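You operate a simulated robot arm through the tools that you are given. There is no shell and no other tool. Be economical: measure what you need, move in short steps, check, and stop when the job is done.

You run a simulated robot arm. Do the job below in one go: nothing can be reset, and whatever is moved stays where it is left.

TASK
Put the dial dumbbell in its tray, dial 0.75 and lock it.
Fine: blue slider back to 0.
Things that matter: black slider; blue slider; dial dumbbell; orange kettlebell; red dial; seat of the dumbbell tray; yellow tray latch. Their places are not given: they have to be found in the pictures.

Only the result counts: the job must be done as asked and must still hold three seconds after the hand-in. Knocking over, shifting, dropping, spilling or breaking anything else fails it.

THE ROBOT
A 7-joint arm with a two-finger parallel gripper, fixed in place. Base frame: the origin is at the foot of the arm, x ahead of it, y to its left, z up; the work surface is at about z = 0.879. Units: m, degrees, N and s.
With the tool pointing down near the work surface it reaches from about 0.24 to 0.68 m from the base axis. Its first joint turns from -66.0 to 66.0 degrees. Payload 2.4 kg.
The TCP is the grasp point between the finger pads, 0.03 m short of the fingertips. In the tool frame z runs along the fingers and y along their closing line. The gripper opens to 0.094 m. The fingers are 0.028 m wide and 0.01 m thick; the gripper's body (0.05 by 0.096 m) begins 0.055 m behind the TCP.
Orientation is told as [roll, pitch, yaw] about the base's x, y, z axes, in that order, counted from this pose: with the fingers straight down and closing along the base's y, the tool's x points along the base's -x, its y along +y and its z along -z.

THE INTERFACE
- The arm moves only by the tool step_arm. Its argument "steps" is a list of rows, each a list of 7 numbers: the shift along the base's x, y, z in units of 30 mm (1.0 is 30 mm), then the turn, a rotation vector about the base's x, y, z in units of 4 degrees (1.0 is 4 degrees), then the gripper command, from -1 (fully open) to 1 (shut), values between in proportion. In form: [[dx, dy, dz, rx, ry, rz, fingers], ...]. A call has 1 to 20 rows; each row shifts and turns the commanded pose from where the row before left it. A call with a number of a shift or a turn outside -1 to 1 is refused whole. Rows are played at 5 a second. More than 0.05 m and 8.6 degrees between two rows, or a gripper value outside its range, and nothing of the call is played. Where a pose cannot be reached the arm comes as near as it can. A force on the tool above 40 N (or 10 N above the force at the start of the call, whichever is more), or a blocked arm, ends the call early, and 0.2 s more pass. Each finger travels about 0.153 m/s and halts on what it meets, pressing with about 27 N; the grip force reading is that of the motor and also rises with nothing between the fingers. The clock runs only during rows and for 0.2 s after the last one: add rows that do not move to give the fingers time. The reply holds the time, the measured pose of the TCP, the force on the tool along the base axes, the opening and the grip force, in the units named above and with some noise, with the torque about the TCP (base axes, N m) and any sound that the robot's microphone picked up.
- Cameras (640 x 400 px; columns grow to the right, rows downward): "scene" is fixed at [0.0499, 0.4871, 1.4412]; the picture's right is [-0.60, -0.80, 0.00], its down [-0.46, 0.34, -0.82] and it looks along [0.66, -0.49, -0.58] (base axes); focal length 232 px, centre (320, 200). "wrist" rides on the gripper at [0.076, 0.014, -0.102] in the tool frame; the picture's right is [-0.18, 0.98, 0.00], its down [-0.75, -0.14, -0.64] and it looks along [-0.63, -0.12, 0.77] (tool axes); focal length 243 px, centre (320, 200).
- camera(camera): a new picture of that camera. No time passes.
- locate(camera, pixels): for up to 12 pixels [column, row] of the newest picture of that camera ("zoom" is the newest enlarged one), the place [x, y, z] in the base frame of the surface seen there, good to about 0.002 m. No time passes.
- close_up(camera, box): a new picture of the part [left, top, right, bottom] of that camera's present view, enlarged. No time passes.
- sign_off(): hands the job in; it is judged then, once.

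Work in short steps. Measure before you move; look again where a grasp or a placing could have gone wrong, and mend it. You have 80 turns and 46 pictures in all, those below and enlarged ones among them. Open the gripper and draw the arm clear of the work before you hand the job in, unless the task says otherwise; then end with one line.

The tools are called after ">>>" as name(argument=value, ...) on one line, values as JSON. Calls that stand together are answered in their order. step_arm: Moves the arm, as the interface text tells. Its arguments: {"type":"object","properties":{"steps":{"type":"array","items":{"type":"array","items":{"type":"number"}}}},"required":["steps"]} The other tools are called the same way: camera (camera) takes a picture; locate (camera, pixels) gives the place of the surface under pixels of a picture; close_up (camera, box) takes an enlarged picture of a part of a camera's view; sign_off () hands the job in.

At the start:

```text
time: 0.0
position: [0.3936, 0.1201, 1.3276]
ee_rot: [0.1, 0.1, 0.0]
wrist_force: [0.2, 0.2, -0.3]
torque: [-0.01, 0.02, 0.0]
gripper_width: 0.0939
grasp_force: 0.1
```

scene: 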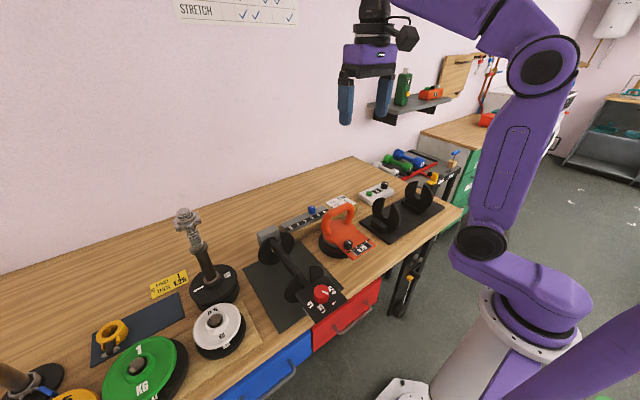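
wrist: 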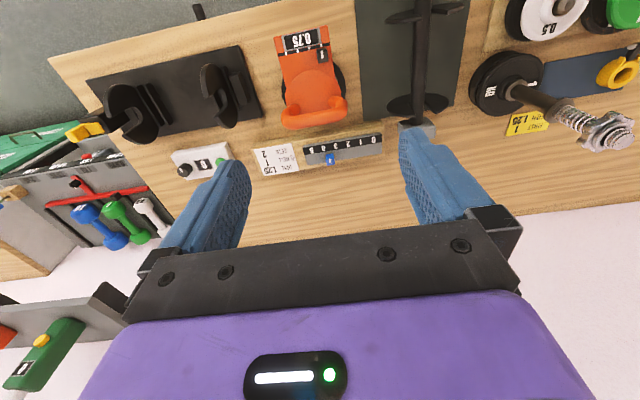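

The pictures show the dumbbell on a dark mat around (295,270) in the scene view, the tray around (400,215) and the sliders near (310,213). I take enlarged views of these.

>>> close_up(camera="scene", box=[230, 160, 470, 340])

>>> close_up(camera="wrist", box=[60, 0, 480, 200])

```text
2.22 times, centred on (350, 250) of scene
```

zoom: 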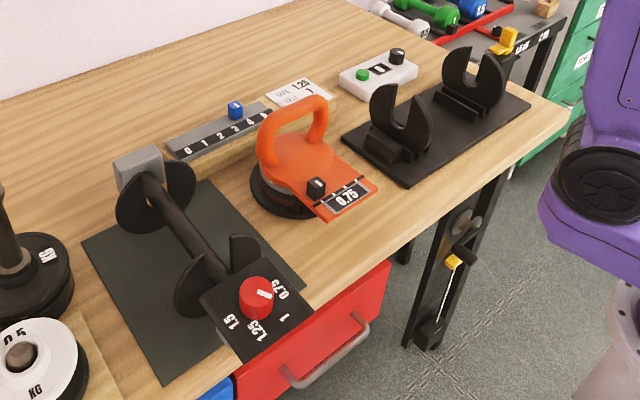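

```text
1.52 times, centred on (270, 100) of wrist
```

zoom: 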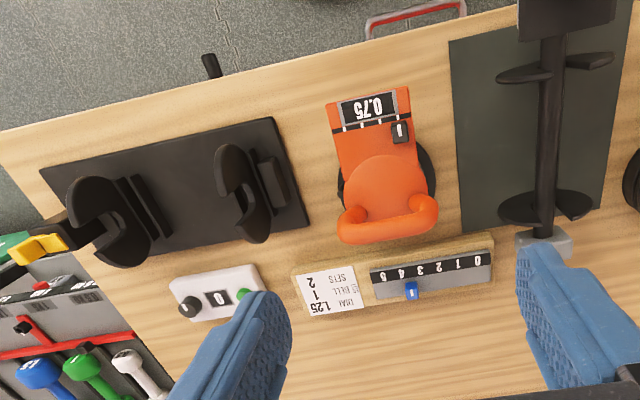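

The zooms show the dumbbell handle along column about 550, the tray cradles near (232,190) and (100,220), a yellow latch near (40,248) and the blue slider at (411,291). I measure these points.

>>> locate(camera="zoom", pixels=[[549, 180], [551, 130], [553, 85], [545, 243], [411, 291], [40, 248], [42, 172], [268, 120], [308, 226], [190, 170], [275, 185], [155, 205]])

>>> locate(camera="scene", pixels=[[321, 293], [340, 298], [320, 314], [300, 293], [266, 238], [280, 252], [295, 268], [306, 282], [311, 209], [433, 179], [382, 205], [423, 188]])

```text
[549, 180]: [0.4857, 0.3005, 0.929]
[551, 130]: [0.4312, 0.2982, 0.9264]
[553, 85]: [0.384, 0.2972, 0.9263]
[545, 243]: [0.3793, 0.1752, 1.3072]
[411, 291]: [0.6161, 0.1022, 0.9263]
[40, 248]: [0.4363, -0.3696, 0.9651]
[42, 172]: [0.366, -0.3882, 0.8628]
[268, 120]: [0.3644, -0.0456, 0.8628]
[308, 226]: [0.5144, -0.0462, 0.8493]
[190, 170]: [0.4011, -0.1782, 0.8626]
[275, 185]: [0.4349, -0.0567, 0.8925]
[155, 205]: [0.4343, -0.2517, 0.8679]
```

```text
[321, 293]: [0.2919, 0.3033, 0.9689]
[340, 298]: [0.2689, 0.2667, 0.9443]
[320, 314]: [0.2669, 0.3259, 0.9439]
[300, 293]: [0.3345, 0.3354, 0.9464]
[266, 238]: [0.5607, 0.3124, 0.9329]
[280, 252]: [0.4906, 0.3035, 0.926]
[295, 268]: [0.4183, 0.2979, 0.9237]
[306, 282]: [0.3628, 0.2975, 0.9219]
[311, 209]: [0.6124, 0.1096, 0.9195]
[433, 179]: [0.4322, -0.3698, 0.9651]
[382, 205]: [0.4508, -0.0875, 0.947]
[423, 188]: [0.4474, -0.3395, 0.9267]
```

The dumbbell axis runs along x at y≈0.298 and the tray runs along y at x≈0.44. I need finer detail, so I zoom on the tray and the dumbbell.

>>> close_up(camera="scene", box=[350, 155, 460, 250])

>>> close_up(camera="scene", box=[240, 220, 360, 330])

>>> close_up(camera="wrist", box=[50, 20, 280, 190])

```text
4.21 times, centred on (405, 202) of scene
```

zoom: 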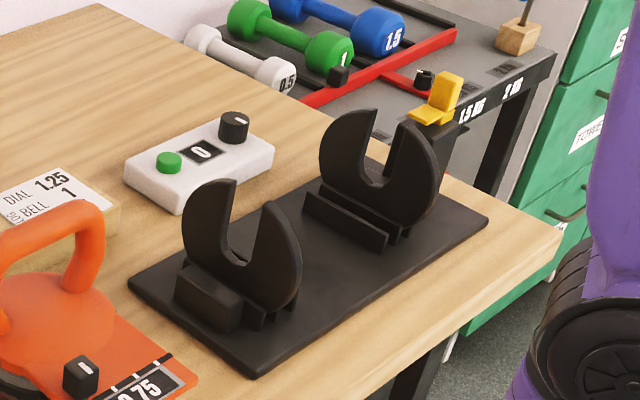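

```text
3.64 times, centred on (300, 275) of scene
```

zoom: 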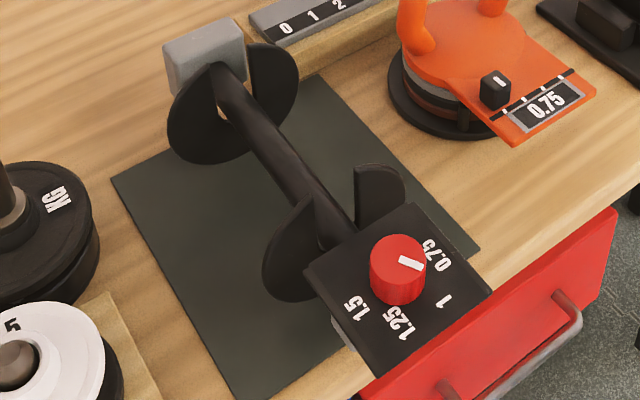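

```text
2.35 times, centred on (165, 105) of wrist
```

zoom: 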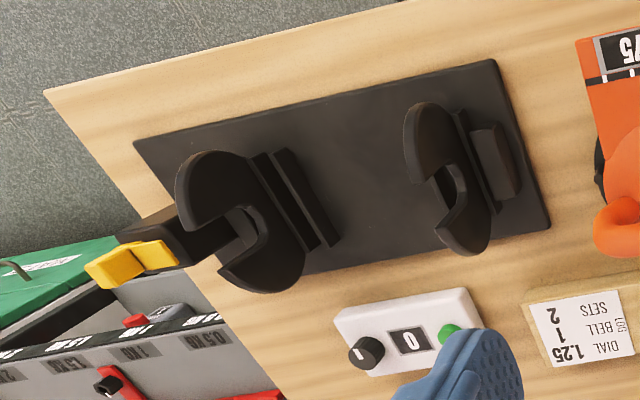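

The tray holds two C-shaped plates with ridges. I fly over it with the wrist camera turned down to see it from above.

>>> step_arm(steps=[[0.05, -0.97, -0.6, 0, 0.9, 0, -1], [0.05, -0.97, -0.6, 0, 0.9, 0, -1], [0.05, -0.97, -0.6, 0, 0.9, 0, -1], [0.05, -0.97, -0.6, 0, 0.9, 0, -1], [0.05, -0.97, -0.6, 0, 0.9, 0, -1], [0.05, -0.97, -0.6, 0, 0.9, 0, -1], [0.05, -0.97, -0.6, 0, 0.9, 0, -1], [0.05, -0.97, -0.6, 0, 0.9, 0, -1], [0.05, -0.97, -0.6, 0, 0.9, 0, -1], [0.05, -0.97, -0.6, 0, 0.9, 0, -1], [0.05, -0.97, -0.6, 0, 0.9, 0, -1], [0, 0, 0, 0, 0, 0, -1]])

>>> camera(camera="wrist")

```text
time: 2.6
position: [0.4113, -0.1996, 1.1283]
ee_rot: [0.0, 39.6, 0.0]
wrist_force: [0.3, -0.1, 0.6]
torque: [0.0, 0.0, 0.02]
gripper_width: 0.0944
grasp_force: 0.1
```

```text
38 pictures are left
```

wrist: 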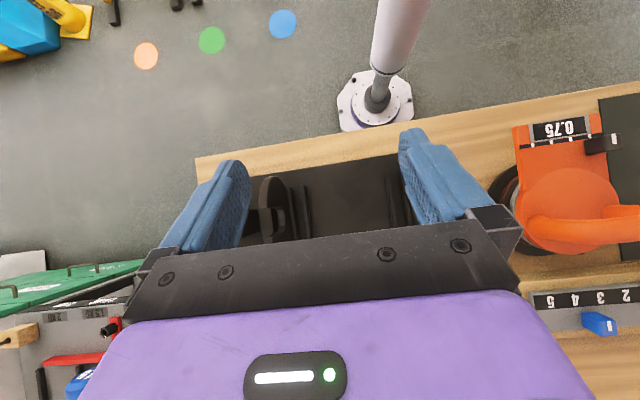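

The gripper hides the tray, so I move 0.12 m further out and look again.

>>> step_arm(steps=[[1, 0, 0, 0, 0, 0, -1], [1, 0, 0, 0, 0, 0, -1], [1, 0, 0, 0, 0, 0, -1], [1, 0, 0, 0, 0, 0, -1], [0, 0, 0, 0, 0, 0, -1]])

>>> close_up(camera="wrist", box=[120, 20, 560, 260])

```text
time: 3.8
position: [0.4681, -0.199, 1.1205]
ee_rot: [0.0, 39.5, -0.1]
wrist_force: [-0.1, -0.2, 0.0]
torque: [-0.02, 0.02, 0.02]
gripper_width: 0.0941
grasp_force: 0.0
out of reach, approached as far as the arm can: row 2, 3, 4
```

```text
1.45 times, centred on (340, 140) of wrist
```

zoom: 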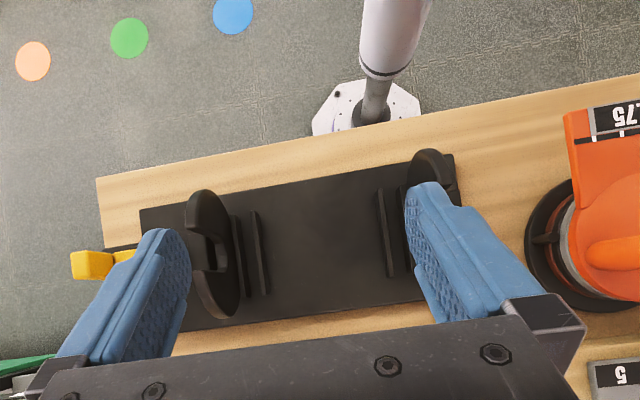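

Now both ridge pairs show (columns about 238/258 and 382/396). I measure ridges, plates and the latch.

>>> locate(camera="zoom", pixels=[[240, 270], [248, 250], [258, 270], [380, 210], [388, 235], [208, 212], [205, 265], [92, 264], [122, 257], [145, 215], [452, 160], [429, 158]])

>>> close_up(camera="wrist", box=[160, 120, 320, 260])

```text
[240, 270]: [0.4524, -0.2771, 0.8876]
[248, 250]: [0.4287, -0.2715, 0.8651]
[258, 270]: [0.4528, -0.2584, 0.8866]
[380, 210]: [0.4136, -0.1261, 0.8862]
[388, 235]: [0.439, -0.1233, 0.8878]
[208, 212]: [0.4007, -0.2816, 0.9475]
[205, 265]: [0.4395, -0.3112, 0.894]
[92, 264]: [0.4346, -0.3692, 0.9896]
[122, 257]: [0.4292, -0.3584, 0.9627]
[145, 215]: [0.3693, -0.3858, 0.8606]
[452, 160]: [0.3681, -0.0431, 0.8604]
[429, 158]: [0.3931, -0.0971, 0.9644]
```

```text
2.86 times, centred on (240, 190) of wrist
```

zoom: 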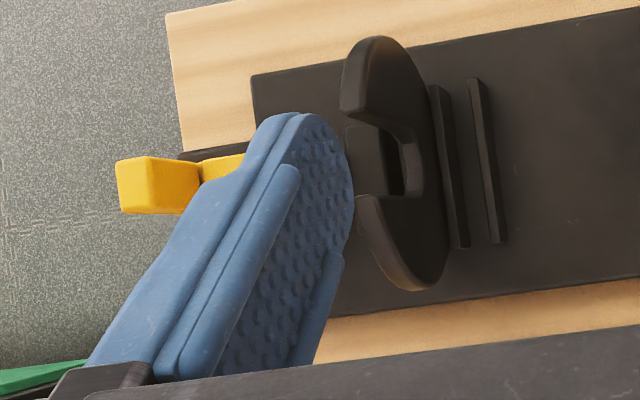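

Slot centres appear at y≈-0.268 and -0.117. To learn how the latch works I bring the tool upright again and look at it from nearer.

>>> step_arm(steps=[[-0.25, -0.45, 0, 0, -0.9, 0, -1], [-0.25, -0.45, 0, 0, -0.9, 0, -1], [-0.25, -0.45, 0, 0, -0.9, 0, -1], [-0.25, -0.45, 0, 0, -0.9, 0, -1], [-0.25, -0.45, 0, 0, -0.9, 0, -1], [-0.25, -0.45, 0, 0, -0.9, 0, -1], [-0.25, -0.45, 0, 0, -0.9, 0, -1], [-0.25, -0.45, 0, 0, -0.9, 0, -1], [-0.25, -0.45, 0, 0, -0.9, 0, -1], [-0.25, -0.45, 0, 0, -0.9, 0, -1], [-0.25, -0.45, 0, 0, -0.9, 0, -1], [0, 0, -0.7, 0, 0, 0, -1], [0, 0, -0.7, 0, 0, 0, -1], [0, 0, 0, 0, 0, 0, -1]])

>>> camera(camera="wrist")

```text
time: 6.8
position: [0.3864, -0.346, 1.0785]
ee_rot: [0.0, 0.0, 0.0]
wrist_force: [-0.7, 0.0, -1.3]
torque: [-0.02, -0.02, 0.01]
gripper_width: 0.0941
grasp_force: 0.1
```

```text
35 pictures are left
```

wrist: 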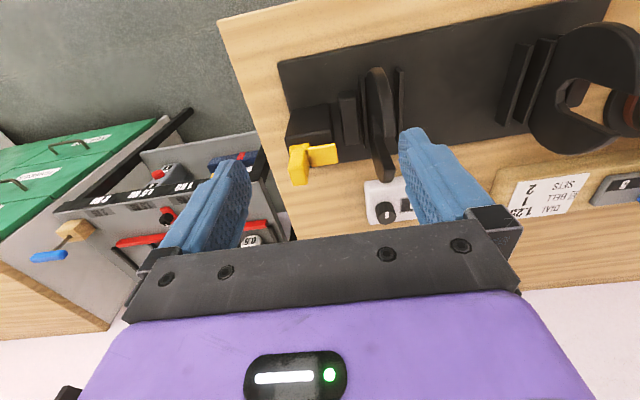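

The latch shows at (310,160) beside a post at (310,128); I zoom in on it and measure.

>>> close_up(camera="wrist", box=[250, 60, 450, 200])

>>> locate(camera="wrist", pixels=[[298, 150], [298, 168], [325, 154], [335, 154], [309, 124], [309, 142], [348, 118], [375, 75], [400, 95], [288, 140], [331, 104], [385, 100]])

```text
2.86 times, centred on (350, 130) of wrist
```

zoom: 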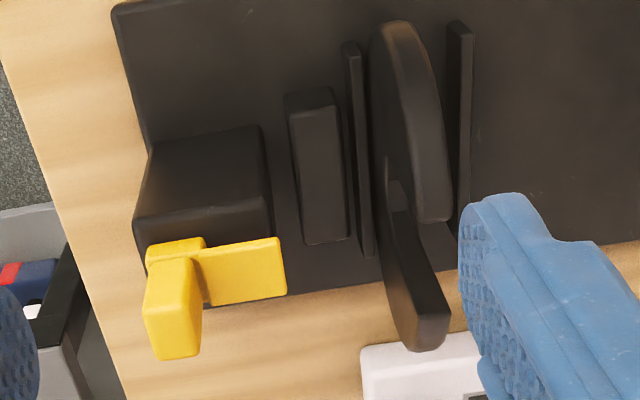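

```text
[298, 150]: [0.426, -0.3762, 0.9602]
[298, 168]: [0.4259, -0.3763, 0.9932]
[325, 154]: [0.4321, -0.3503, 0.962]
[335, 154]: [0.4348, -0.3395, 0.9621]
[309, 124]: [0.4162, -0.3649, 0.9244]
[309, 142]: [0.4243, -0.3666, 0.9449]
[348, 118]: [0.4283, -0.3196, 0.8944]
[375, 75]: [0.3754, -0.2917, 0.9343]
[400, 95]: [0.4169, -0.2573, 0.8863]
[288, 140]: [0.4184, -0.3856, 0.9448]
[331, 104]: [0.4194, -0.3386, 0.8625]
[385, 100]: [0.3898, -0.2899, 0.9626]
```

The latch tongue points +y at z≈0.962 (tip y≈-0.335), with the thumb tab at y≈-0.376, so it seems to slide towards +y over the grey end block. Next I fly to the dumbbell to measure it.

>>> step_arm(steps=[[0, 0.2, 1, 0, 0, 0, -1], [-0.1, 1, 0.3, 0, 0, 0, -1], [-0.1, 1, 0.3, 0, 0, 0, -1], [-0.1, 1, 0.3, 0, 0, 0, -1], [-0.1, 1, 0.3, 0, 0, 0, -1], [-0.1, 1, 0.3, 0, 0, 0, -1], [-0.1, 1, 0.3, 0, 0, 0, -1], [-0.1, 1, 0.3, 0, 0, 0, -1], [-0.1, 1, 0.3, 0, 0, 0, -1], [-0.1, 1, 0.3, 0, 0, 0, -1], [-0.1, 1, 0.3, 0, 0, 0, -1], [-0.1, 1, 0, 0, 0, 0, -1], [-0.1, 1, 0, 0, 0, 0, -1], [-0.1, 1, 0, 0, 0, 0, -1], [-0.1, 1, 0, 0, 0, 0, -1], [-0.1, 1, 0, 0, 0, 0, -1], [-0.1, 1, 0, 0, 0, 0, -1], [-0.1, 1, 0, 0, 0, 0, -1], [-0.1, 1, 0, 0, 0, 0, -1]])

>>> step_arm(steps=[[0, 1, 0, 0, 0, 0, -1], [0, 1, 0, 0, 0, 0, -1], [0, 1, 0, 0, 0, 0, -1], [0, 0.3, 0, 0, 0, 0, -1], [0, 0, 0, 0, 0, 0, -1]])

>>> camera(camera="wrist")

```text
time: 10.8
position: [0.3335, 0.1982, 1.1995]
ee_rot: [0.0, -0.1, 0.0]
wrist_force: [0.4, 0.2, 0.4]
torque: [0.04, 0.0, -0.02]
gripper_width: 0.0943
grasp_force: 0.0
```

```text
time: 12.0
position: [0.3337, 0.2982, 1.1983]
ee_rot: [0.0, 0.0, 0.0]
wrist_force: [0.3, -0.2, 0.4]
torque: [-0.03, 0.0, -0.01]
gripper_width: 0.094
grasp_force: 0.0
```

```text
33 pictures are left
```

wrist: 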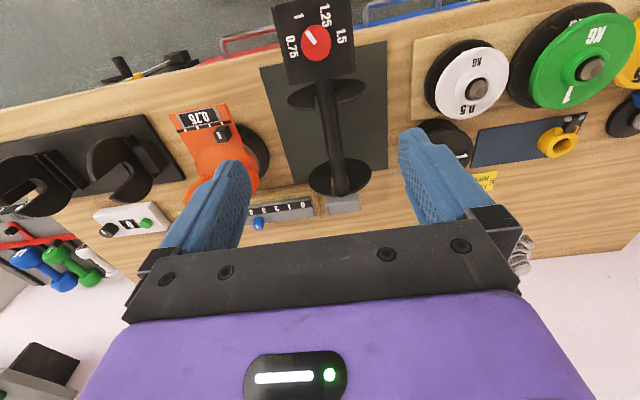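

The whole dumbbell is visible; the dial points to 1. I zoom and measure discs, grey end and dial.

>>> close_up(camera="wrist", box=[240, 0, 420, 112])

>>> close_up(camera="wrist", box=[240, 60, 440, 230])

>>> locate(camera="wrist", pixels=[[316, 42], [355, 70], [288, 85], [327, 110], [333, 150], [342, 204], [330, 203], [358, 199], [293, 98], [356, 85], [312, 180], [365, 175]])

```text
3.56 times, centred on (330, 56) of wrist
```

zoom: 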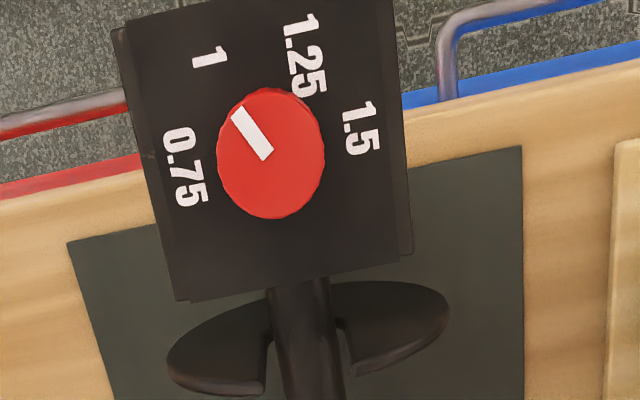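

```text
2.35 times, centred on (340, 145) of wrist
```

zoom: 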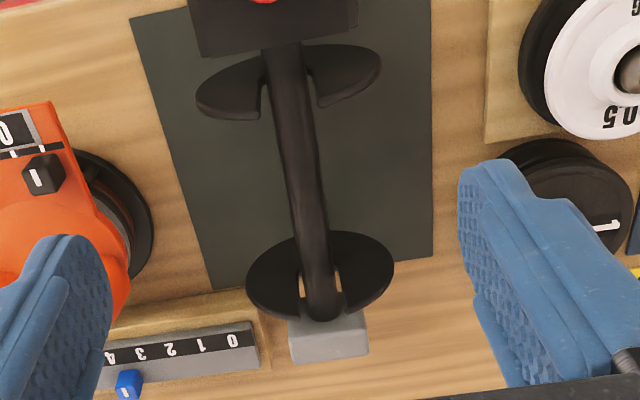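

```text
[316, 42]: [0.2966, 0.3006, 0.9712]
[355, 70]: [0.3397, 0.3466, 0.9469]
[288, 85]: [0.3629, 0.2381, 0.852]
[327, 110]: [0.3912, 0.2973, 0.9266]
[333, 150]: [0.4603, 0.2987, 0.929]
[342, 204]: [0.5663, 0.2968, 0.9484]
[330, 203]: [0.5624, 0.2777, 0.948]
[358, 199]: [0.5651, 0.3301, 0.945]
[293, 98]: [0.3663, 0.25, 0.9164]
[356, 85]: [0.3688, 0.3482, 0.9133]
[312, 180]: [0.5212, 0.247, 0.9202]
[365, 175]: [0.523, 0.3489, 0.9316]
```

I measure the edges of the grey end block and discs more exactly.

>>> locate(camera="zoom", pixels=[[300, 325], [300, 340], [300, 356], [345, 315], [345, 335], [345, 352], [270, 262], [270, 245], [370, 250], [260, 75], [225, 90], [350, 62]])

>>> close_up(camera="scene", box=[245, 215, 305, 255])

>>> locate(camera="scene", pixels=[[258, 231], [275, 226], [270, 234], [279, 234], [288, 237], [271, 252], [318, 270], [324, 270], [305, 300], [316, 313], [312, 320]])

```text
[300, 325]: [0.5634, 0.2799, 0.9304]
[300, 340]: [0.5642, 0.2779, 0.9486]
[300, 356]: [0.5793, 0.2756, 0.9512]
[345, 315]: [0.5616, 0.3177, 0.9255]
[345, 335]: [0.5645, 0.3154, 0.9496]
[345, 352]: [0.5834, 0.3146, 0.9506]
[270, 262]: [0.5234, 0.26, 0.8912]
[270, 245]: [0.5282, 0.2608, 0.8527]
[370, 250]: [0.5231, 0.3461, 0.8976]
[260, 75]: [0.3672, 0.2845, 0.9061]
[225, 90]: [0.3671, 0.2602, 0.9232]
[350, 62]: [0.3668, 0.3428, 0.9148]
```

```text
10.00 times, centred on (275, 235) of scene
```

zoom: 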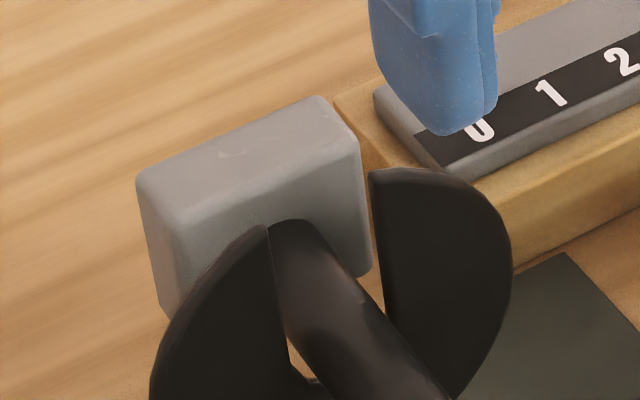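

```text
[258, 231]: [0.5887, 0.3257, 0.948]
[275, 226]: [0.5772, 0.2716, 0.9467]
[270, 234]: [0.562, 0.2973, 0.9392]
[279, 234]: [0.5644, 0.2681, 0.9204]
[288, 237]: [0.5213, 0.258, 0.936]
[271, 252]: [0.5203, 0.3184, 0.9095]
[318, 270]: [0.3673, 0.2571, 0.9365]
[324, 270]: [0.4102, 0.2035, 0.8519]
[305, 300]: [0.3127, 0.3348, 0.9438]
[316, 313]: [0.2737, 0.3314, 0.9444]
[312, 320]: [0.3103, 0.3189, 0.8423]
```

Disc centres are about x=0.373 and 0.527 (midpoint 0.450), handle axis y=0.298, z≈0.914; the grey block's far face is at x≈0.592, which fits the latch side of the tray after a -90° turn. I move above the handle and descend.

>>> step_arm(steps=[[0.55, 0, -0.95, 0, 0, 0, -1], [0.55, 0, -0.95, 0, 0, 0, -1], [0.55, 0, -0.95, 0, 0, 0, -1], [0.55, 0, -0.95, 0, 0, 0, -1], [0.55, 0, -0.95, 0, 0, 0, -1], [0.55, 0, -0.95, 0, 0, 0, -1], [0.55, 0, -0.95, 0, 0, 0, -1], [0, 0, 0, 0, 0, 0, -1]])

>>> camera(camera="wrist")

```text
time: 13.8
position: [0.4492, 0.2998, 0.9982]
ee_rot: [0.0, -0.1, 0.0]
wrist_force: [0.4, 0.1, -0.4]
torque: [0.01, 0.04, 0.0]
gripper_width: 0.094
grasp_force: 0.0
```

```text
29 pictures are left
```

wrist: 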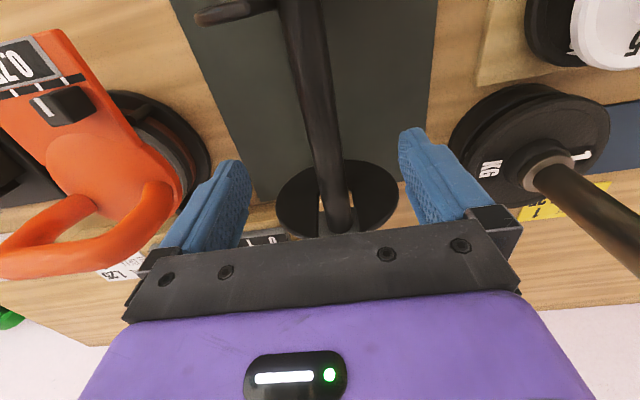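

The handle sits between the fingers (column about 330); I descend to z≈0.914 and close.

>>> step_arm(steps=[[0, -0.05, -0.7, 0, 0, 0, -1], [0, 0, -0.7, 0, 0, 0, -1], [0, 0, -0.7, 0, 0, 0, -1], [0, 0, -0.7, 0, 0, 0, -1], [0, 0, 0, 0, 0, 0, -1], [0, 0, 0, 0, 0, 0, 1], [0, 0, 0, 0, 0, 0, 1], [0, 0, 0, 0, 0, 0, 1], [0, 0, 0, 0, 0, 0, 1]])

>>> step_arm(steps=[[0, 0, 0.3, 0, 0, 0, 1], [0, 0, 0.3, 0, 0, 0, 1], [0, 0, 0.4, 0, 0, 0, 1], [0, 0, 0, 0, 0, 0, 1], [0, 0, 0, 0, 0, 0, 1]])

>>> camera(camera="scene")

```text
time: 15.8
position: [0.4508, 0.2957, 0.9173]
ee_rot: [0.0, -0.1, 0.0]
wrist_force: [-3.7, -0.3, 25.6]
torque: [-0.04, 0.08, 0.01]
gripper_width: 0.0313
grasp_force: 27.0
```

```text
time: 17.0
position: [0.4493, 0.2966, 0.9464]
ee_rot: [0.0, 0.0, 0.0]
wrist_force: [0.5, -0.2, -10.1]
torque: [-0.01, -0.08, -0.02]
gripper_width: 0.0313
grasp_force: 27.1
```

```text
28 pictures are left
```

scene: 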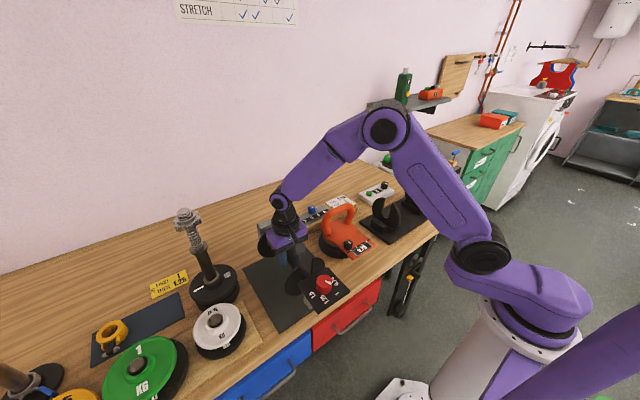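

The dumbbell is lifted (about 10 N, torque only -0.08 N m, so no sag). I raise it to z≈1.12 before crossing.

>>> step_arm(steps=[[0, 0, 0.9, 0, 0, 0, 1], [0, 0, 1, 0, 0, 0, 1], [0, 0, 1, 0, 0, 0, 1], [0, 0, 1, 0, 0, 0, 1], [0, 0, 1, 0, 0, 0, 1], [0, 0, 0.9, 0, 0, 0, 1], [0, 0, 0, 0, 0, 0, 1]])

>>> step_arm(steps=[[-0.02, -0.7, 0, 0, 0, -1, 1], [-0.02, -0.7, 0, 0, 0, -1, 1], [-0.02, -0.7, 0, 0, 0, -1, 1], [-0.02, -0.7, 0, 0, 0, -1, 1], [-0.02, -0.7, 0, 0, 0, -1, 1], [-0.02, -0.7, 0, 0, 0, -1, 1], [-0.02, -0.7, 0, 0, 0, -1, 1], [-0.02, -0.7, 0, 0, 0, -1, 1], [-0.02, -0.7, 0, 0, 0, -1, 1], [-0.02, -0.7, 0, 0, 0, -1, 1], [-0.02, -0.7, 0, 0, 0, -1, 1], [-0.02, -0.7, 0, 0, 0, -1, 1], [0, 0, 0, 0, 0, 0, 1]])

```text
time: 18.6
position: [0.4507, 0.2975, 1.1207]
ee_rot: [0.0, 0.0, -0.1]
wrist_force: [-0.8, 0.3, -9.5]
torque: [-0.04, -0.11, 0.01]
gripper_width: 0.0313
grasp_force: 27.6
```

```text
time: 21.4
position: [0.4415, 0.0436, 1.1198]
ee_rot: [0.0, 0.0, -48.1]
wrist_force: [-0.1, 0.3, -9.4]
torque: [-0.12, -0.14, 0.02]
gripper_width: 0.0313
grasp_force: 26.9
```

The turn goes well; I continue to y≈-0.19 with a total yaw of -90°.

>>> step_arm(steps=[[0, -0.71, 0, 0, 0, -0.95, 1], [0, -0.71, 0, 0, 0, -0.95, 1], [0, -0.71, 0, 0, 0, -0.95, 1], [0, -0.71, 0, 0, 0, -0.95, 1], [0, -0.71, 0, 0, 0, -0.95, 1], [0, -0.71, 0, 0, 0, -0.95, 1], [0, -0.71, 0, 0, 0, -0.95, 1], [0, -0.71, 0, 0, 0, -0.95, 1], [0, -0.71, 0, 0, 0, -0.95, 1], [0, -0.71, 0, 0, 0, -0.95, 1], [0, -0.71, 0, 0, 0, -0.95, 1], [0, 0, 0, 0, 0, 0, 1], [0, 0, 0, 0, 0, 0, 1]])

>>> camera(camera="scene")

>>> camera(camera="wrist")

```text
time: 24.2
position: [0.4421, -0.1905, 1.1195]
ee_rot: [0.0, 0.0, -89.8]
wrist_force: [0.6, 1.0, -9.3]
torque: [-0.12, 0.02, 0.03]
gripper_width: 0.0311
grasp_force: 26.5
```

```text
27 pictures are left
```

scene: 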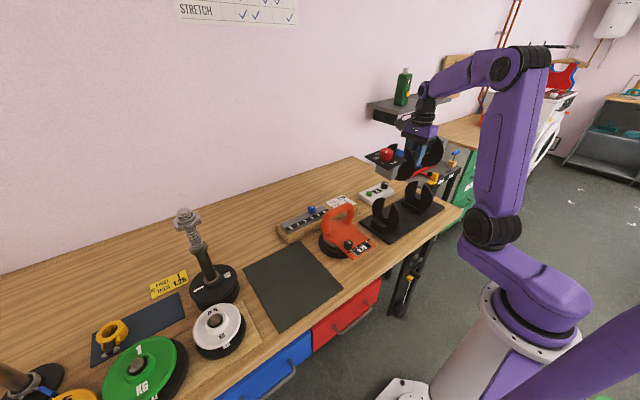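

```text
26 pictures are left
```

wrist: 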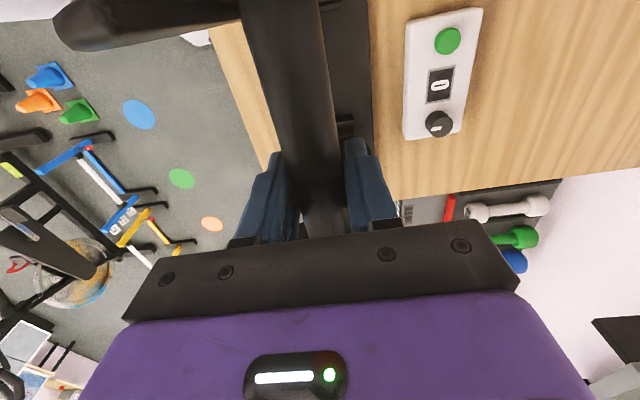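

The dumbbell is now parallel to the tray, with the dial towards the kettlebell. I zoom in to measure slots and discs before lowering.

>>> close_up(camera="scene", box=[350, 170, 460, 245])

>>> close_up(camera="scene", box=[360, 120, 460, 190])

```text
5.33 times, centred on (405, 208) of scene
```

zoom: 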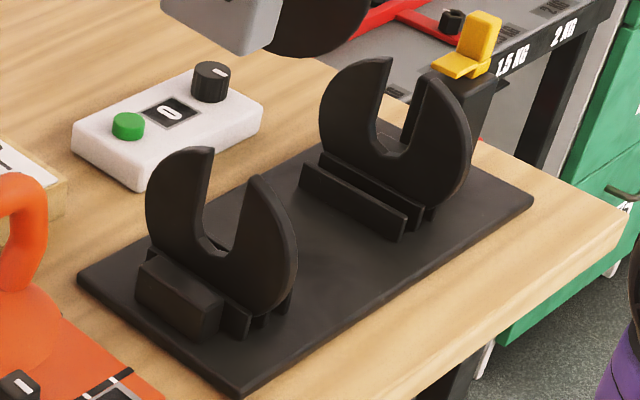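

```text
5.71 times, centred on (410, 155) of scene
```

zoom: 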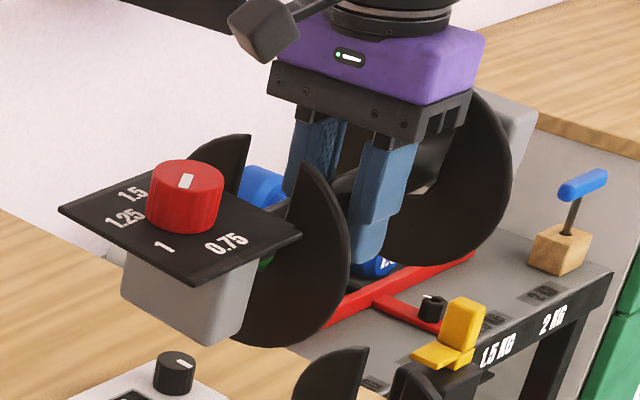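

I measure the held dumbbell's faces in this zoom, then re-zoom on the tray.

>>> locate(camera="zoom", pixels=[[300, 330], [335, 270], [230, 150], [300, 190], [480, 200], [500, 150], [185, 310], [240, 310], [515, 110], [188, 170], [330, 330], [445, 355]])

>>> close_up(camera="scene", box=[365, 175, 445, 240])

```text
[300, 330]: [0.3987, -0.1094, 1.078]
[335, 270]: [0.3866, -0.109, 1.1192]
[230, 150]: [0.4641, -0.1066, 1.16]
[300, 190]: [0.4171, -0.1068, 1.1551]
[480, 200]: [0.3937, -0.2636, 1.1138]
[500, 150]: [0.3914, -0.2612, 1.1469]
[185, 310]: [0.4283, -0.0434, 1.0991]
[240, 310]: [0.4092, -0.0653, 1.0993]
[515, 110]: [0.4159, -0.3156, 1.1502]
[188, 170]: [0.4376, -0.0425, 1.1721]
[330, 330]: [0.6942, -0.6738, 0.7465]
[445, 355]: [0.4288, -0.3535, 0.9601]
```

```text
6.15 times, centred on (405, 208) of scene
```

zoom: 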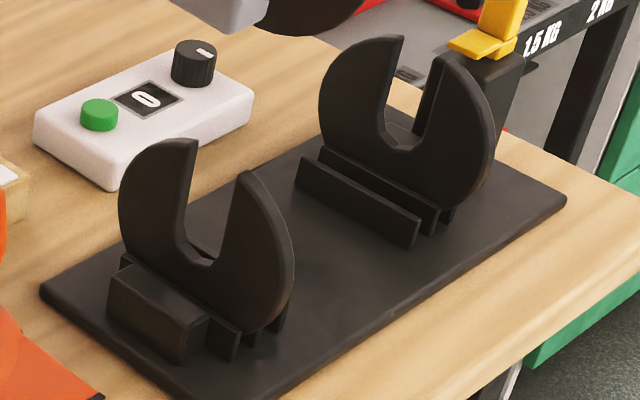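

Disc +y faces are at y≈-0.108 and -0.262. Now I measure the ridges and the notches.

>>> locate(camera="zoom", pixels=[[350, 205], [350, 190], [385, 180], [432, 215], [447, 214], [228, 340], [250, 340], [281, 320], [192, 185], [236, 210], [388, 75], [434, 85]])

>>> locate(camera="zoom", pixels=[[232, 255], [288, 290], [150, 200], [203, 262], [455, 155], [488, 165], [340, 80], [405, 145], [150, 310], [125, 258], [470, 45], [500, 20]])

```text
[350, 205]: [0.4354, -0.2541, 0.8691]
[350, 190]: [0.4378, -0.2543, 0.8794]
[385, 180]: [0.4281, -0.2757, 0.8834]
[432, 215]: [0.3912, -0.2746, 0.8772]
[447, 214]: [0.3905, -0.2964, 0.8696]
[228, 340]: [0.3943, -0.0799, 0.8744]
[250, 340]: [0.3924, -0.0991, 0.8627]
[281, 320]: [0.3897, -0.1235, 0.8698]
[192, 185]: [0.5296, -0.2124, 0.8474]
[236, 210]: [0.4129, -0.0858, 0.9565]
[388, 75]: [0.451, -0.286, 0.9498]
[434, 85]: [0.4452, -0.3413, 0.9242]
```

```text
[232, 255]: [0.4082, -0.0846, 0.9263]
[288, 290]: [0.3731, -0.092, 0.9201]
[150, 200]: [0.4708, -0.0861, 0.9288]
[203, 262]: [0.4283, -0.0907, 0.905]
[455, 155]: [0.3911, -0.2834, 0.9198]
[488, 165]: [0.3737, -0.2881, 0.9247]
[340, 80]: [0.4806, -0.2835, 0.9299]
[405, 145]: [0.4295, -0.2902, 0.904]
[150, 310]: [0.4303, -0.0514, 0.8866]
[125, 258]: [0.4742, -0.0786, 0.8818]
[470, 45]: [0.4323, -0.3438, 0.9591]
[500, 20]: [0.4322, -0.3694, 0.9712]
```

The y fit is right (slot centre -0.2675, disc centre about -0.268). Now I need the notch centre in x, so I sample the horn edges.

>>> locate(camera="zoom", pixels=[[193, 150], [187, 190], [183, 212], [243, 190], [235, 215], [225, 245], [385, 105], [395, 60], [430, 110], [422, 130], [122, 200], [322, 95]])

>>> locate(camera="zoom", pixels=[[124, 220], [290, 270], [284, 250], [492, 150], [490, 135], [326, 75], [298, 180], [417, 240], [42, 292], [168, 390], [110, 290], [205, 330]])

```text
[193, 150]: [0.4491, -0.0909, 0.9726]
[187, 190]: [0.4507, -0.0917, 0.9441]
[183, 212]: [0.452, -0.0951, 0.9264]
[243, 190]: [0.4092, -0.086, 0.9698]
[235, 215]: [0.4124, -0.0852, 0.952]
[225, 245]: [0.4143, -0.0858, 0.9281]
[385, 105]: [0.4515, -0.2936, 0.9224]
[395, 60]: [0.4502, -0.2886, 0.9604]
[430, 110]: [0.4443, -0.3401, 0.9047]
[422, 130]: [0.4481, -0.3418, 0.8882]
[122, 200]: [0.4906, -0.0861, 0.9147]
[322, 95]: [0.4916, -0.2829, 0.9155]
```

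```text
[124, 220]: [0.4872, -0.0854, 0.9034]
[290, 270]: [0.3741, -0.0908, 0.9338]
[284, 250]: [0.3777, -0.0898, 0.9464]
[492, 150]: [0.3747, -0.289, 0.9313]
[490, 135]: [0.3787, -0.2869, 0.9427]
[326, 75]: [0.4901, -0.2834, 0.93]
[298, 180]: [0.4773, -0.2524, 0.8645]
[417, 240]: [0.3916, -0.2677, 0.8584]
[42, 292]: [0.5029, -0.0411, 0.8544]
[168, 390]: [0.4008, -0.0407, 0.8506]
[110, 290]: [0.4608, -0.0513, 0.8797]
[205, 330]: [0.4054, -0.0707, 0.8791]
```

The notch centre is x≈0.433 while the handle is at about 0.442, so I shift -9 mm and lower to about z=0.985.

>>> step_arm(steps=[[-0.3, 0, 0, 0, 0, 0, 1], [0, 0, -0.75, 0, 0, 0, 1], [0, 0, -0.75, 0, 0, 0, 1], [0, 0, -0.75, 0, 0, 0, 1], [0, 0, -0.75, 0, 0, 0, 1], [0, 0, -0.75, 0, 0, 0, 1], [0, 0, -0.75, 0, 0, 0, 1], [0, 0, 0, 0, 0, 0, 1], [0, 0, 0, 0, 0, 0, 1]])

>>> close_up(camera="scene", box=[350, 160, 460, 240])

```text
time: 26.2
position: [0.434, -0.19, 0.9839]
ee_rot: [0.0, 0.0, -89.8]
wrist_force: [0.6, 0.1, -10.1]
torque: [-0.14, 0.01, -0.03]
gripper_width: 0.031
grasp_force: 27.5
```

```text
5.00 times, centred on (405, 200) of scene
```

zoom: 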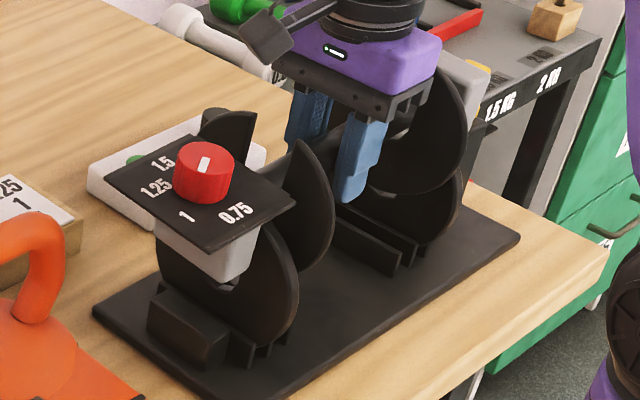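

It hangs above the slots. I check edges of held discs for x, y and yaw.

>>> locate(camera="zoom", pixels=[[332, 225], [331, 240], [320, 240], [465, 125], [464, 140], [450, 130], [165, 270], [250, 125], [205, 160], [245, 240], [465, 60], [440, 180]])

```text
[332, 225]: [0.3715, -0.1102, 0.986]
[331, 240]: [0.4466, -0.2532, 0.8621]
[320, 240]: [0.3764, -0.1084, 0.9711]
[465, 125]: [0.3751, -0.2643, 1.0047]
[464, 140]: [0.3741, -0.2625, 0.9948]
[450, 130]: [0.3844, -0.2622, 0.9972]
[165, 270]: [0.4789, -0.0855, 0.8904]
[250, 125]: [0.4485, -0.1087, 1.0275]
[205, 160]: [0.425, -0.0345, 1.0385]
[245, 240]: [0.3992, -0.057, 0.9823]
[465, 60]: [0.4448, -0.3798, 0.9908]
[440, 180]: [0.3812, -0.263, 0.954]
```

Alignment is within about 2 mm. I lower gently towards the seat.

>>> step_arm(steps=[[0, -0.02, -0.3, 0, 0, 0, 1], [0, 0, -0.3, 0, 0, 0, 1], [0, 0, -0.3, 0, 0, 0, 1], [0, 0, -0.3, 0, 0, 0, 1], [0, 0, -0.2, 0, 0, 0, 1], [0, 0, -0.2, 0, 0, 0, 1], [0, 0, -0.1, 0, 0, 0, 1], [0, 0, 0, 0, 0, 0, 1]])

```text
time: 28.0
position: [0.4326, -0.1915, 0.934]
ee_rot: [0.0, 0.0, -89.8]
wrist_force: [0.0, -0.2, -9.8]
torque: [-0.11, 0.01, -0.02]
gripper_width: 0.0309
grasp_force: 27.3
```

Still hanging free at z=0.934 with the discs inside the ridges (tops 0.888); I continue down in small steps.

>>> step_arm(steps=[[0, 0, -0.08, 0, 0, 0, 1], [0, 0, -0.08, 0, 0, 0, 1], [0, 0, -0.08, 0, 0, 0, 1], [0, 0, -0.08, 0, 0, 0, 1], [0, 0, 0, 0, 0, 0, 1]])

>>> close_up(camera="scene", box=[350, 160, 460, 240])

```text
time: 29.2
position: [0.4345, -0.19, 0.9243]
ee_rot: [0.3, -0.1, -89.8]
wrist_force: [0.5, 1.1, 25.8]
torque: [0.15, 0.04, -0.05]
gripper_width: 0.0309
grasp_force: 27.1
```

```text
5.00 times, centred on (405, 200) of scene
```

zoom: 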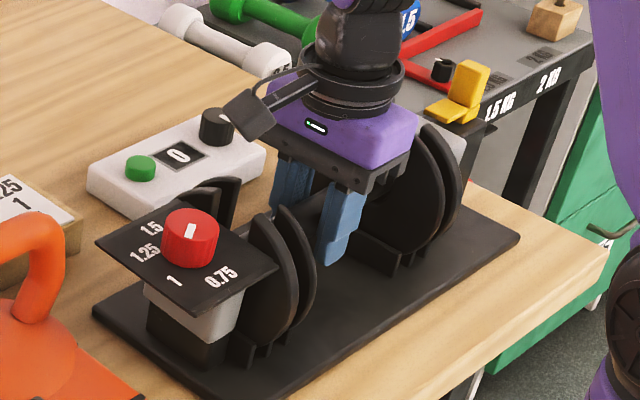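

Contact at z=0.924 and the picture shows it seated. I open, rise clear and check.

>>> step_arm(steps=[[0, 0, 0.05, 0, 0, 0, 1], [0, 0, 0, 0, 0, 0, -1], [0, 0, 0, 0, 0, 0, -1], [0, 0, 0, 0, 0, 0, -1], [0, 0, 0.7, 0, 0, 0, -1], [0, 0, 0.8, 0, 0, 0, -1], [0, 0, 1, 0, 0, 0, -1], [0, 0, 1, 0, 0, 0, -1], [0, 0, 1, 0, 0, 0, -1], [0, 0, 1, 0, 0, 0, -1], [0, 0, 0, 0, 0, 0, -1]])

>>> close_up(camera="scene", box=[350, 160, 460, 240])

>>> locate(camera="zoom", pixels=[[192, 222], [193, 232], [190, 245], [175, 281], [220, 276], [436, 150], [447, 150], [438, 110], [471, 85], [268, 225], [300, 240], [110, 240]])

```text
time: 31.6
position: [0.4336, -0.1898, 1.0905]
ee_rot: [0.1, -0.1, -89.8]
wrist_force: [-0.1, 1.3, 0.1]
torque: [0.0, 0.02, -0.03]
gripper_width: 0.0941
grasp_force: 0.1
```

```text
5.00 times, centred on (405, 200) of scene
```

zoom: 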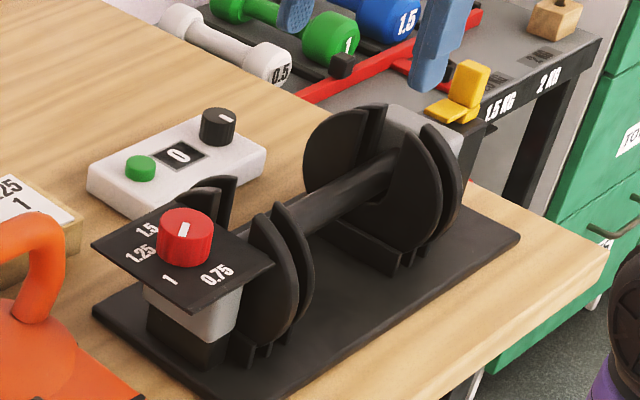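

```text
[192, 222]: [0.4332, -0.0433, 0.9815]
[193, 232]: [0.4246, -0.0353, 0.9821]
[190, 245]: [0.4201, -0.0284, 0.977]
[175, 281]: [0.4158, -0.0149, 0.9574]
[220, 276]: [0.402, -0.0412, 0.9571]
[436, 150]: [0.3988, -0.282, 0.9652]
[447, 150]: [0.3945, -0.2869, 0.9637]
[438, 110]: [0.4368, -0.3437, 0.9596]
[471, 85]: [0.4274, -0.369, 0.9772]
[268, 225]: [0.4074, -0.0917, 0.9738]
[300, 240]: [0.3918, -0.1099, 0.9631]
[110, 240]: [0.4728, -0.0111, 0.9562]
```

The dumbbell is seated and level (plate top z≈0.957). The knob centre should be near (0.435,-0.037), top 0.982; I move above it and look.

>>> step_arm(steps=[[0, 0.85, -0.1, 0, 0, 0, -1], [0, 0.85, -0.1, 0, 0, 0, -1], [0, 0.85, -0.1, 0, 0, 0, -1], [0, 0.85, -0.1, 0, 0, 0, -1], [0, 0.85, -0.1, 0, 0, 0, -1], [0, 0.85, -0.1, 0, 0, 0, -1], [0, 0, 0, 0, 0, 0, -1]])

>>> camera(camera="wrist")

>>> close_up(camera="wrist", box=[240, 40, 420, 160])

```text
time: 33.2
position: [0.4326, -0.0368, 1.0712]
ee_rot: [0.1, 0.1, -89.8]
wrist_force: [-0.7, -0.1, 0.0]
torque: [-0.02, -0.02, 0.02]
gripper_width: 0.0941
grasp_force: 0.0
```

```text
19 pictures are left
```

wrist: 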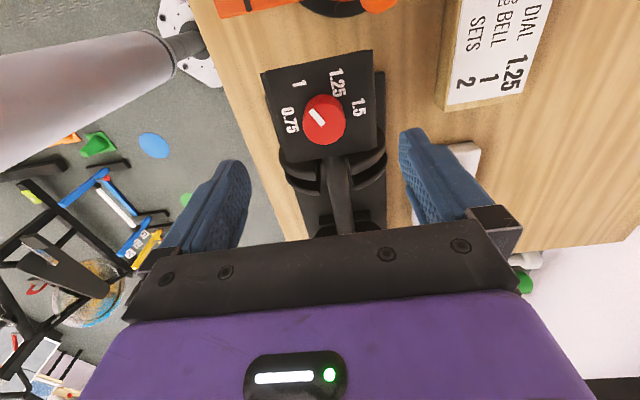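

```text
3.33 times, centred on (330, 100) of wrist
```

zoom: 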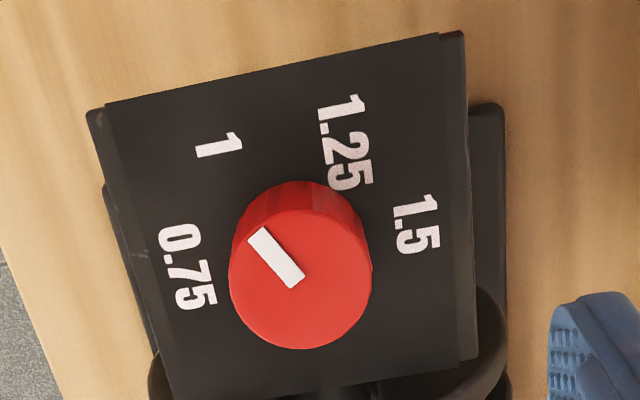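

The pointer aims at 1 (from (292,276) to (260,238)); I measure knob, pointer and labels in 3D to get the angles.

>>> locate(camera="zoom", pixels=[[297, 282], [255, 234], [300, 265], [240, 275], [365, 275], [302, 340], [303, 220], [220, 145], [187, 267], [345, 142], [417, 225], [303, 200]])

```text
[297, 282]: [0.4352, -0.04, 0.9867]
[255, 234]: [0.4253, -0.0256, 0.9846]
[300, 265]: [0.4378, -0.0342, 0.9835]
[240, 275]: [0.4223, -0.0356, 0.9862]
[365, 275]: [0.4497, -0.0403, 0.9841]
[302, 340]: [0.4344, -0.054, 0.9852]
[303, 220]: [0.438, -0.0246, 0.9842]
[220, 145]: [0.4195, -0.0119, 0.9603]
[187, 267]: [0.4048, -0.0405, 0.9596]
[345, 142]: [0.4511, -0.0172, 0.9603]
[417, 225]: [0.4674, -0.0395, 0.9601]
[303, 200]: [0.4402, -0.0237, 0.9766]
```

Knob centre (0.436,-0.039), labels spaced about 60°, pointer at 124°, 0.75 at about 180°. I lower around the knob with the fingers half open and close.

>>> step_arm(steps=[[0.11, -0.07, 0, 0, 0, 0, -0.28], [0, 0, -0.65, 0, 0, 0, -0.28], [0, 0, -0.65, 0, 0, 0, -0.28], [0, 0, -0.65, 0, 0, 0, -0.28], [0, 0, -0.63, 0, 0, 0, -0.28], [0, 0, 0, 0, 0, 0, -0.28]])

>>> step_arm(steps=[[0, 0, 0, 0, 0, 0, 0.4], [0, 0, 0, 0, 0, 0, 0.5], [0, 0, 0, 0, 0, 0, 0.5], [0, 0, 0, 0, 0, 0, 0.5]])

```text
time: 34.6
position: [0.4355, -0.0394, 0.994]
ee_rot: [0.0, 0.0, -89.7]
wrist_force: [-0.3, -0.3, 0.1]
torque: [-0.01, -0.01, 0.01]
gripper_width: 0.0603
grasp_force: 0.1
```

```text
time: 35.6
position: [0.4362, -0.039, 0.9943]
ee_rot: [-0.1, 0.1, -89.8]
wrist_force: [0.5, -0.4, 0.1]
torque: [0.3, -0.04, -0.02]
gripper_width: 0.0339
grasp_force: 27.1
```

The knob is gripped (0.034 m). I turn it by +60° about z, in 15 rows.

>>> step_arm(steps=[[0, 0, 0, 0, 0, 1, 0.5], [0, 0, 0, 0, 0, 1, 0.5], [0, 0, 0, 0, 0, 1, 0.5], [0, 0, 0, 0, 0, 1, 0.5], [0, 0, 0, 0, 0, 1, 0.5], [0, 0, 0, 0, 0, 1, 0.5], [0, 0, 0, 0, 0, 1, 0.5], [0, 0, 0, 0, 0, 1, 0.5], [0, 0, 0, 0, 0, 1, 0.5], [0, 0, 0, 0, 0, 1, 0.5], [0, 0, 0, 0, 0, 1, 0.5], [0, 0, 0, 0, 0, 1, 0.5], [0, 0, 0, 0, 0, 1, 0.5], [0, 0, 0, 0, 0, 1, 0.5], [0, 0, 0, 0, 0, 0.8, 0.5], [0, 0, 0, 0, 0, 0, 0.5]])

```text
time: 39.0
position: [0.437, -0.0382, 0.9943]
ee_rot: [0.0, 0.0, -30.5]
wrist_force: [0.4, -0.9, 0.0]
torque: [0.29, 0.09, 0.01]
gripper_width: 0.0341
grasp_force: 27.4
```

The turn went fully through. I release with a small opening, rise, and look at the pointer.

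>>> step_arm(steps=[[0, 0, 0, 0, 0, 0, -0.2], [0, 0, 0, 0, 0, 0, -0.2], [0, 0, 0.8, 0, 0, 0, -0.2], [0, 0, 1, 0, 0, 0, -0.2], [0, 0, 1, 0, 0, 0, -0.2], [0, 0, 0, 0, 0, 0, -0.2]])

>>> close_up(camera="wrist", box=[220, 20, 440, 180])

```text
time: 40.4
position: [0.4361, -0.0388, 1.0791]
ee_rot: [0.0, 0.0, -30.6]
wrist_force: [-0.6, 0.4, 0.3]
torque: [0.01, 0.0, 0.05]
gripper_width: 0.0563
grasp_force: 0.1
```

```text
2.50 times, centred on (330, 100) of wrist
```

zoom: 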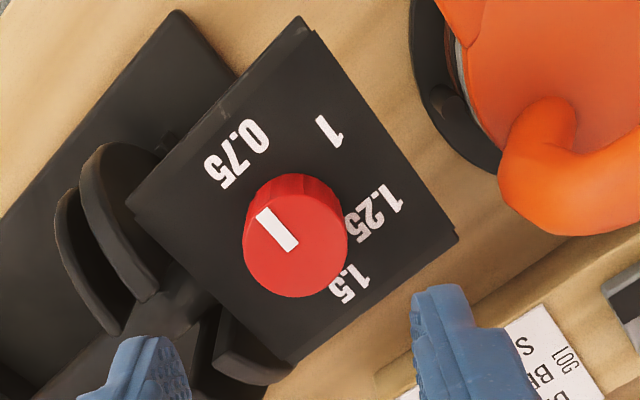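

>>> locate(camera="zoom", pixels=[[263, 213], [293, 246], [295, 240], [237, 155], [245, 235], [347, 240], [295, 292], [296, 190], [330, 134], [150, 200], [320, 355], [425, 240]])

```text
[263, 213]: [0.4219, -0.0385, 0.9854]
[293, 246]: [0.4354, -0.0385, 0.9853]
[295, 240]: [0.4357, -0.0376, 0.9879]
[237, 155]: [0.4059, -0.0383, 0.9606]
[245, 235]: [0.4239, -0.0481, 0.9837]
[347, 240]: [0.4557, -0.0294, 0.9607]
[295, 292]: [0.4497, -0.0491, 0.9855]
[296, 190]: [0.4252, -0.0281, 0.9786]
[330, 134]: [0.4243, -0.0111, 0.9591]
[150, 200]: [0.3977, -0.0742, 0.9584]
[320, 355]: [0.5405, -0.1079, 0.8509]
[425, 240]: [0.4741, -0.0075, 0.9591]
```

The pointer lies at exactly 180° (towards 0.75). Now I go to the latch for a near view with yaw 0.

>>> step_arm(steps=[[-0.15, -0.93, 0, 0, 0, 0.7, -0.3], [-0.15, -0.93, 0, 0, 0, 0.7, -0.3], [-0.15, -0.93, 0, 0, 0, 0.7, -0.3], [-0.15, -0.93, 0, 0, 0, 0.7, -0.3], [-0.15, -0.93, 0, 0, 0, 0.7, -0.3], [-0.15, -0.93, 0, 0, 0, 0.7, -0.3], [-0.15, -0.93, 0, 0, 0, 0.7, -0.3], [-0.15, -0.93, 0, 0, 0, 0.7, -0.3], [-0.15, -0.93, 0, 0, 0, 0.7, -0.3], [-0.15, -0.93, 0, 0, 0, 0.7, -0.3], [-0.15, -0.93, 0, 0, 0, 0.65, -0.3], [0, 0, 0, 0, 0, 0, -0.3]])

>>> close_up(camera="wrist", box=[240, 60, 420, 190])

>>> close_up(camera="scene", box=[395, 160, 465, 210])

```text
time: 43.0
position: [0.3878, -0.3477, 1.0792]
ee_rot: [0.0, 0.0, 0.0]
wrist_force: [-0.4, 0.4, 0.2]
torque: [-0.01, 0.01, 0.02]
gripper_width: 0.061
grasp_force: 0.0
```

```text
3.08 times, centred on (330, 125) of wrist
```

zoom: 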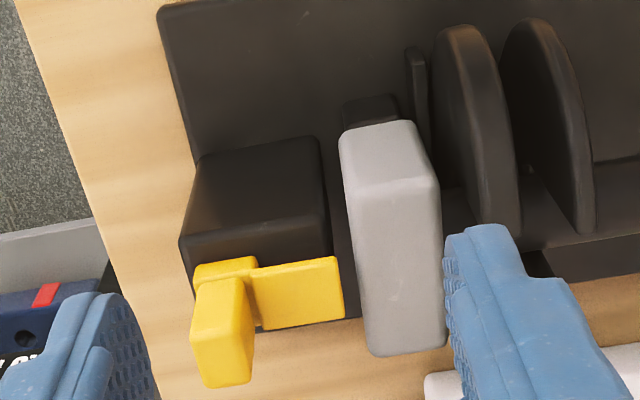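

```text
8.00 times, centred on (430, 185) of scene
```

zoom: 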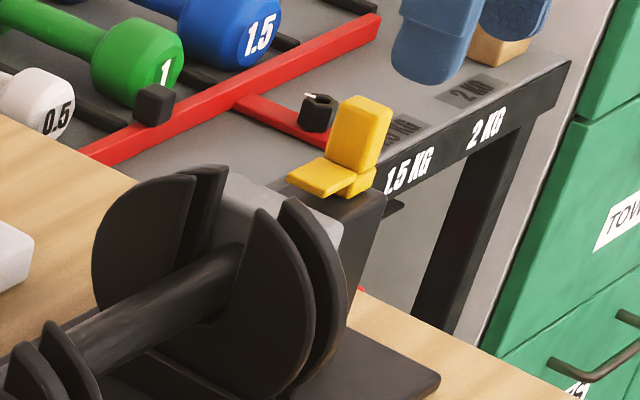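

I measure the tongue, tab and grey block top in this zoom.

>>> locate(camera="zoom", pixels=[[320, 178], [300, 180], [322, 194], [345, 130], [378, 130], [360, 100], [350, 188], [370, 178], [265, 190], [240, 195], [370, 205], [335, 160]])

```text
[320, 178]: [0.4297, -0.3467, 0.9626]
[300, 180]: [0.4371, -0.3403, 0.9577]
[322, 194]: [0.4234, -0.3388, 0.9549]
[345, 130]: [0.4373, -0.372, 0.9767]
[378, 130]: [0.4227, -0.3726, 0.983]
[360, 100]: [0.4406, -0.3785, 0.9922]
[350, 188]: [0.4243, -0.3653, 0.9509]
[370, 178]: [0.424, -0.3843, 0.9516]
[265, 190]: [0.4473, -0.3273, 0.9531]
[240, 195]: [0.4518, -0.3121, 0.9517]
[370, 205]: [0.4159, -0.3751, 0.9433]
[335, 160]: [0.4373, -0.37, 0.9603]
```

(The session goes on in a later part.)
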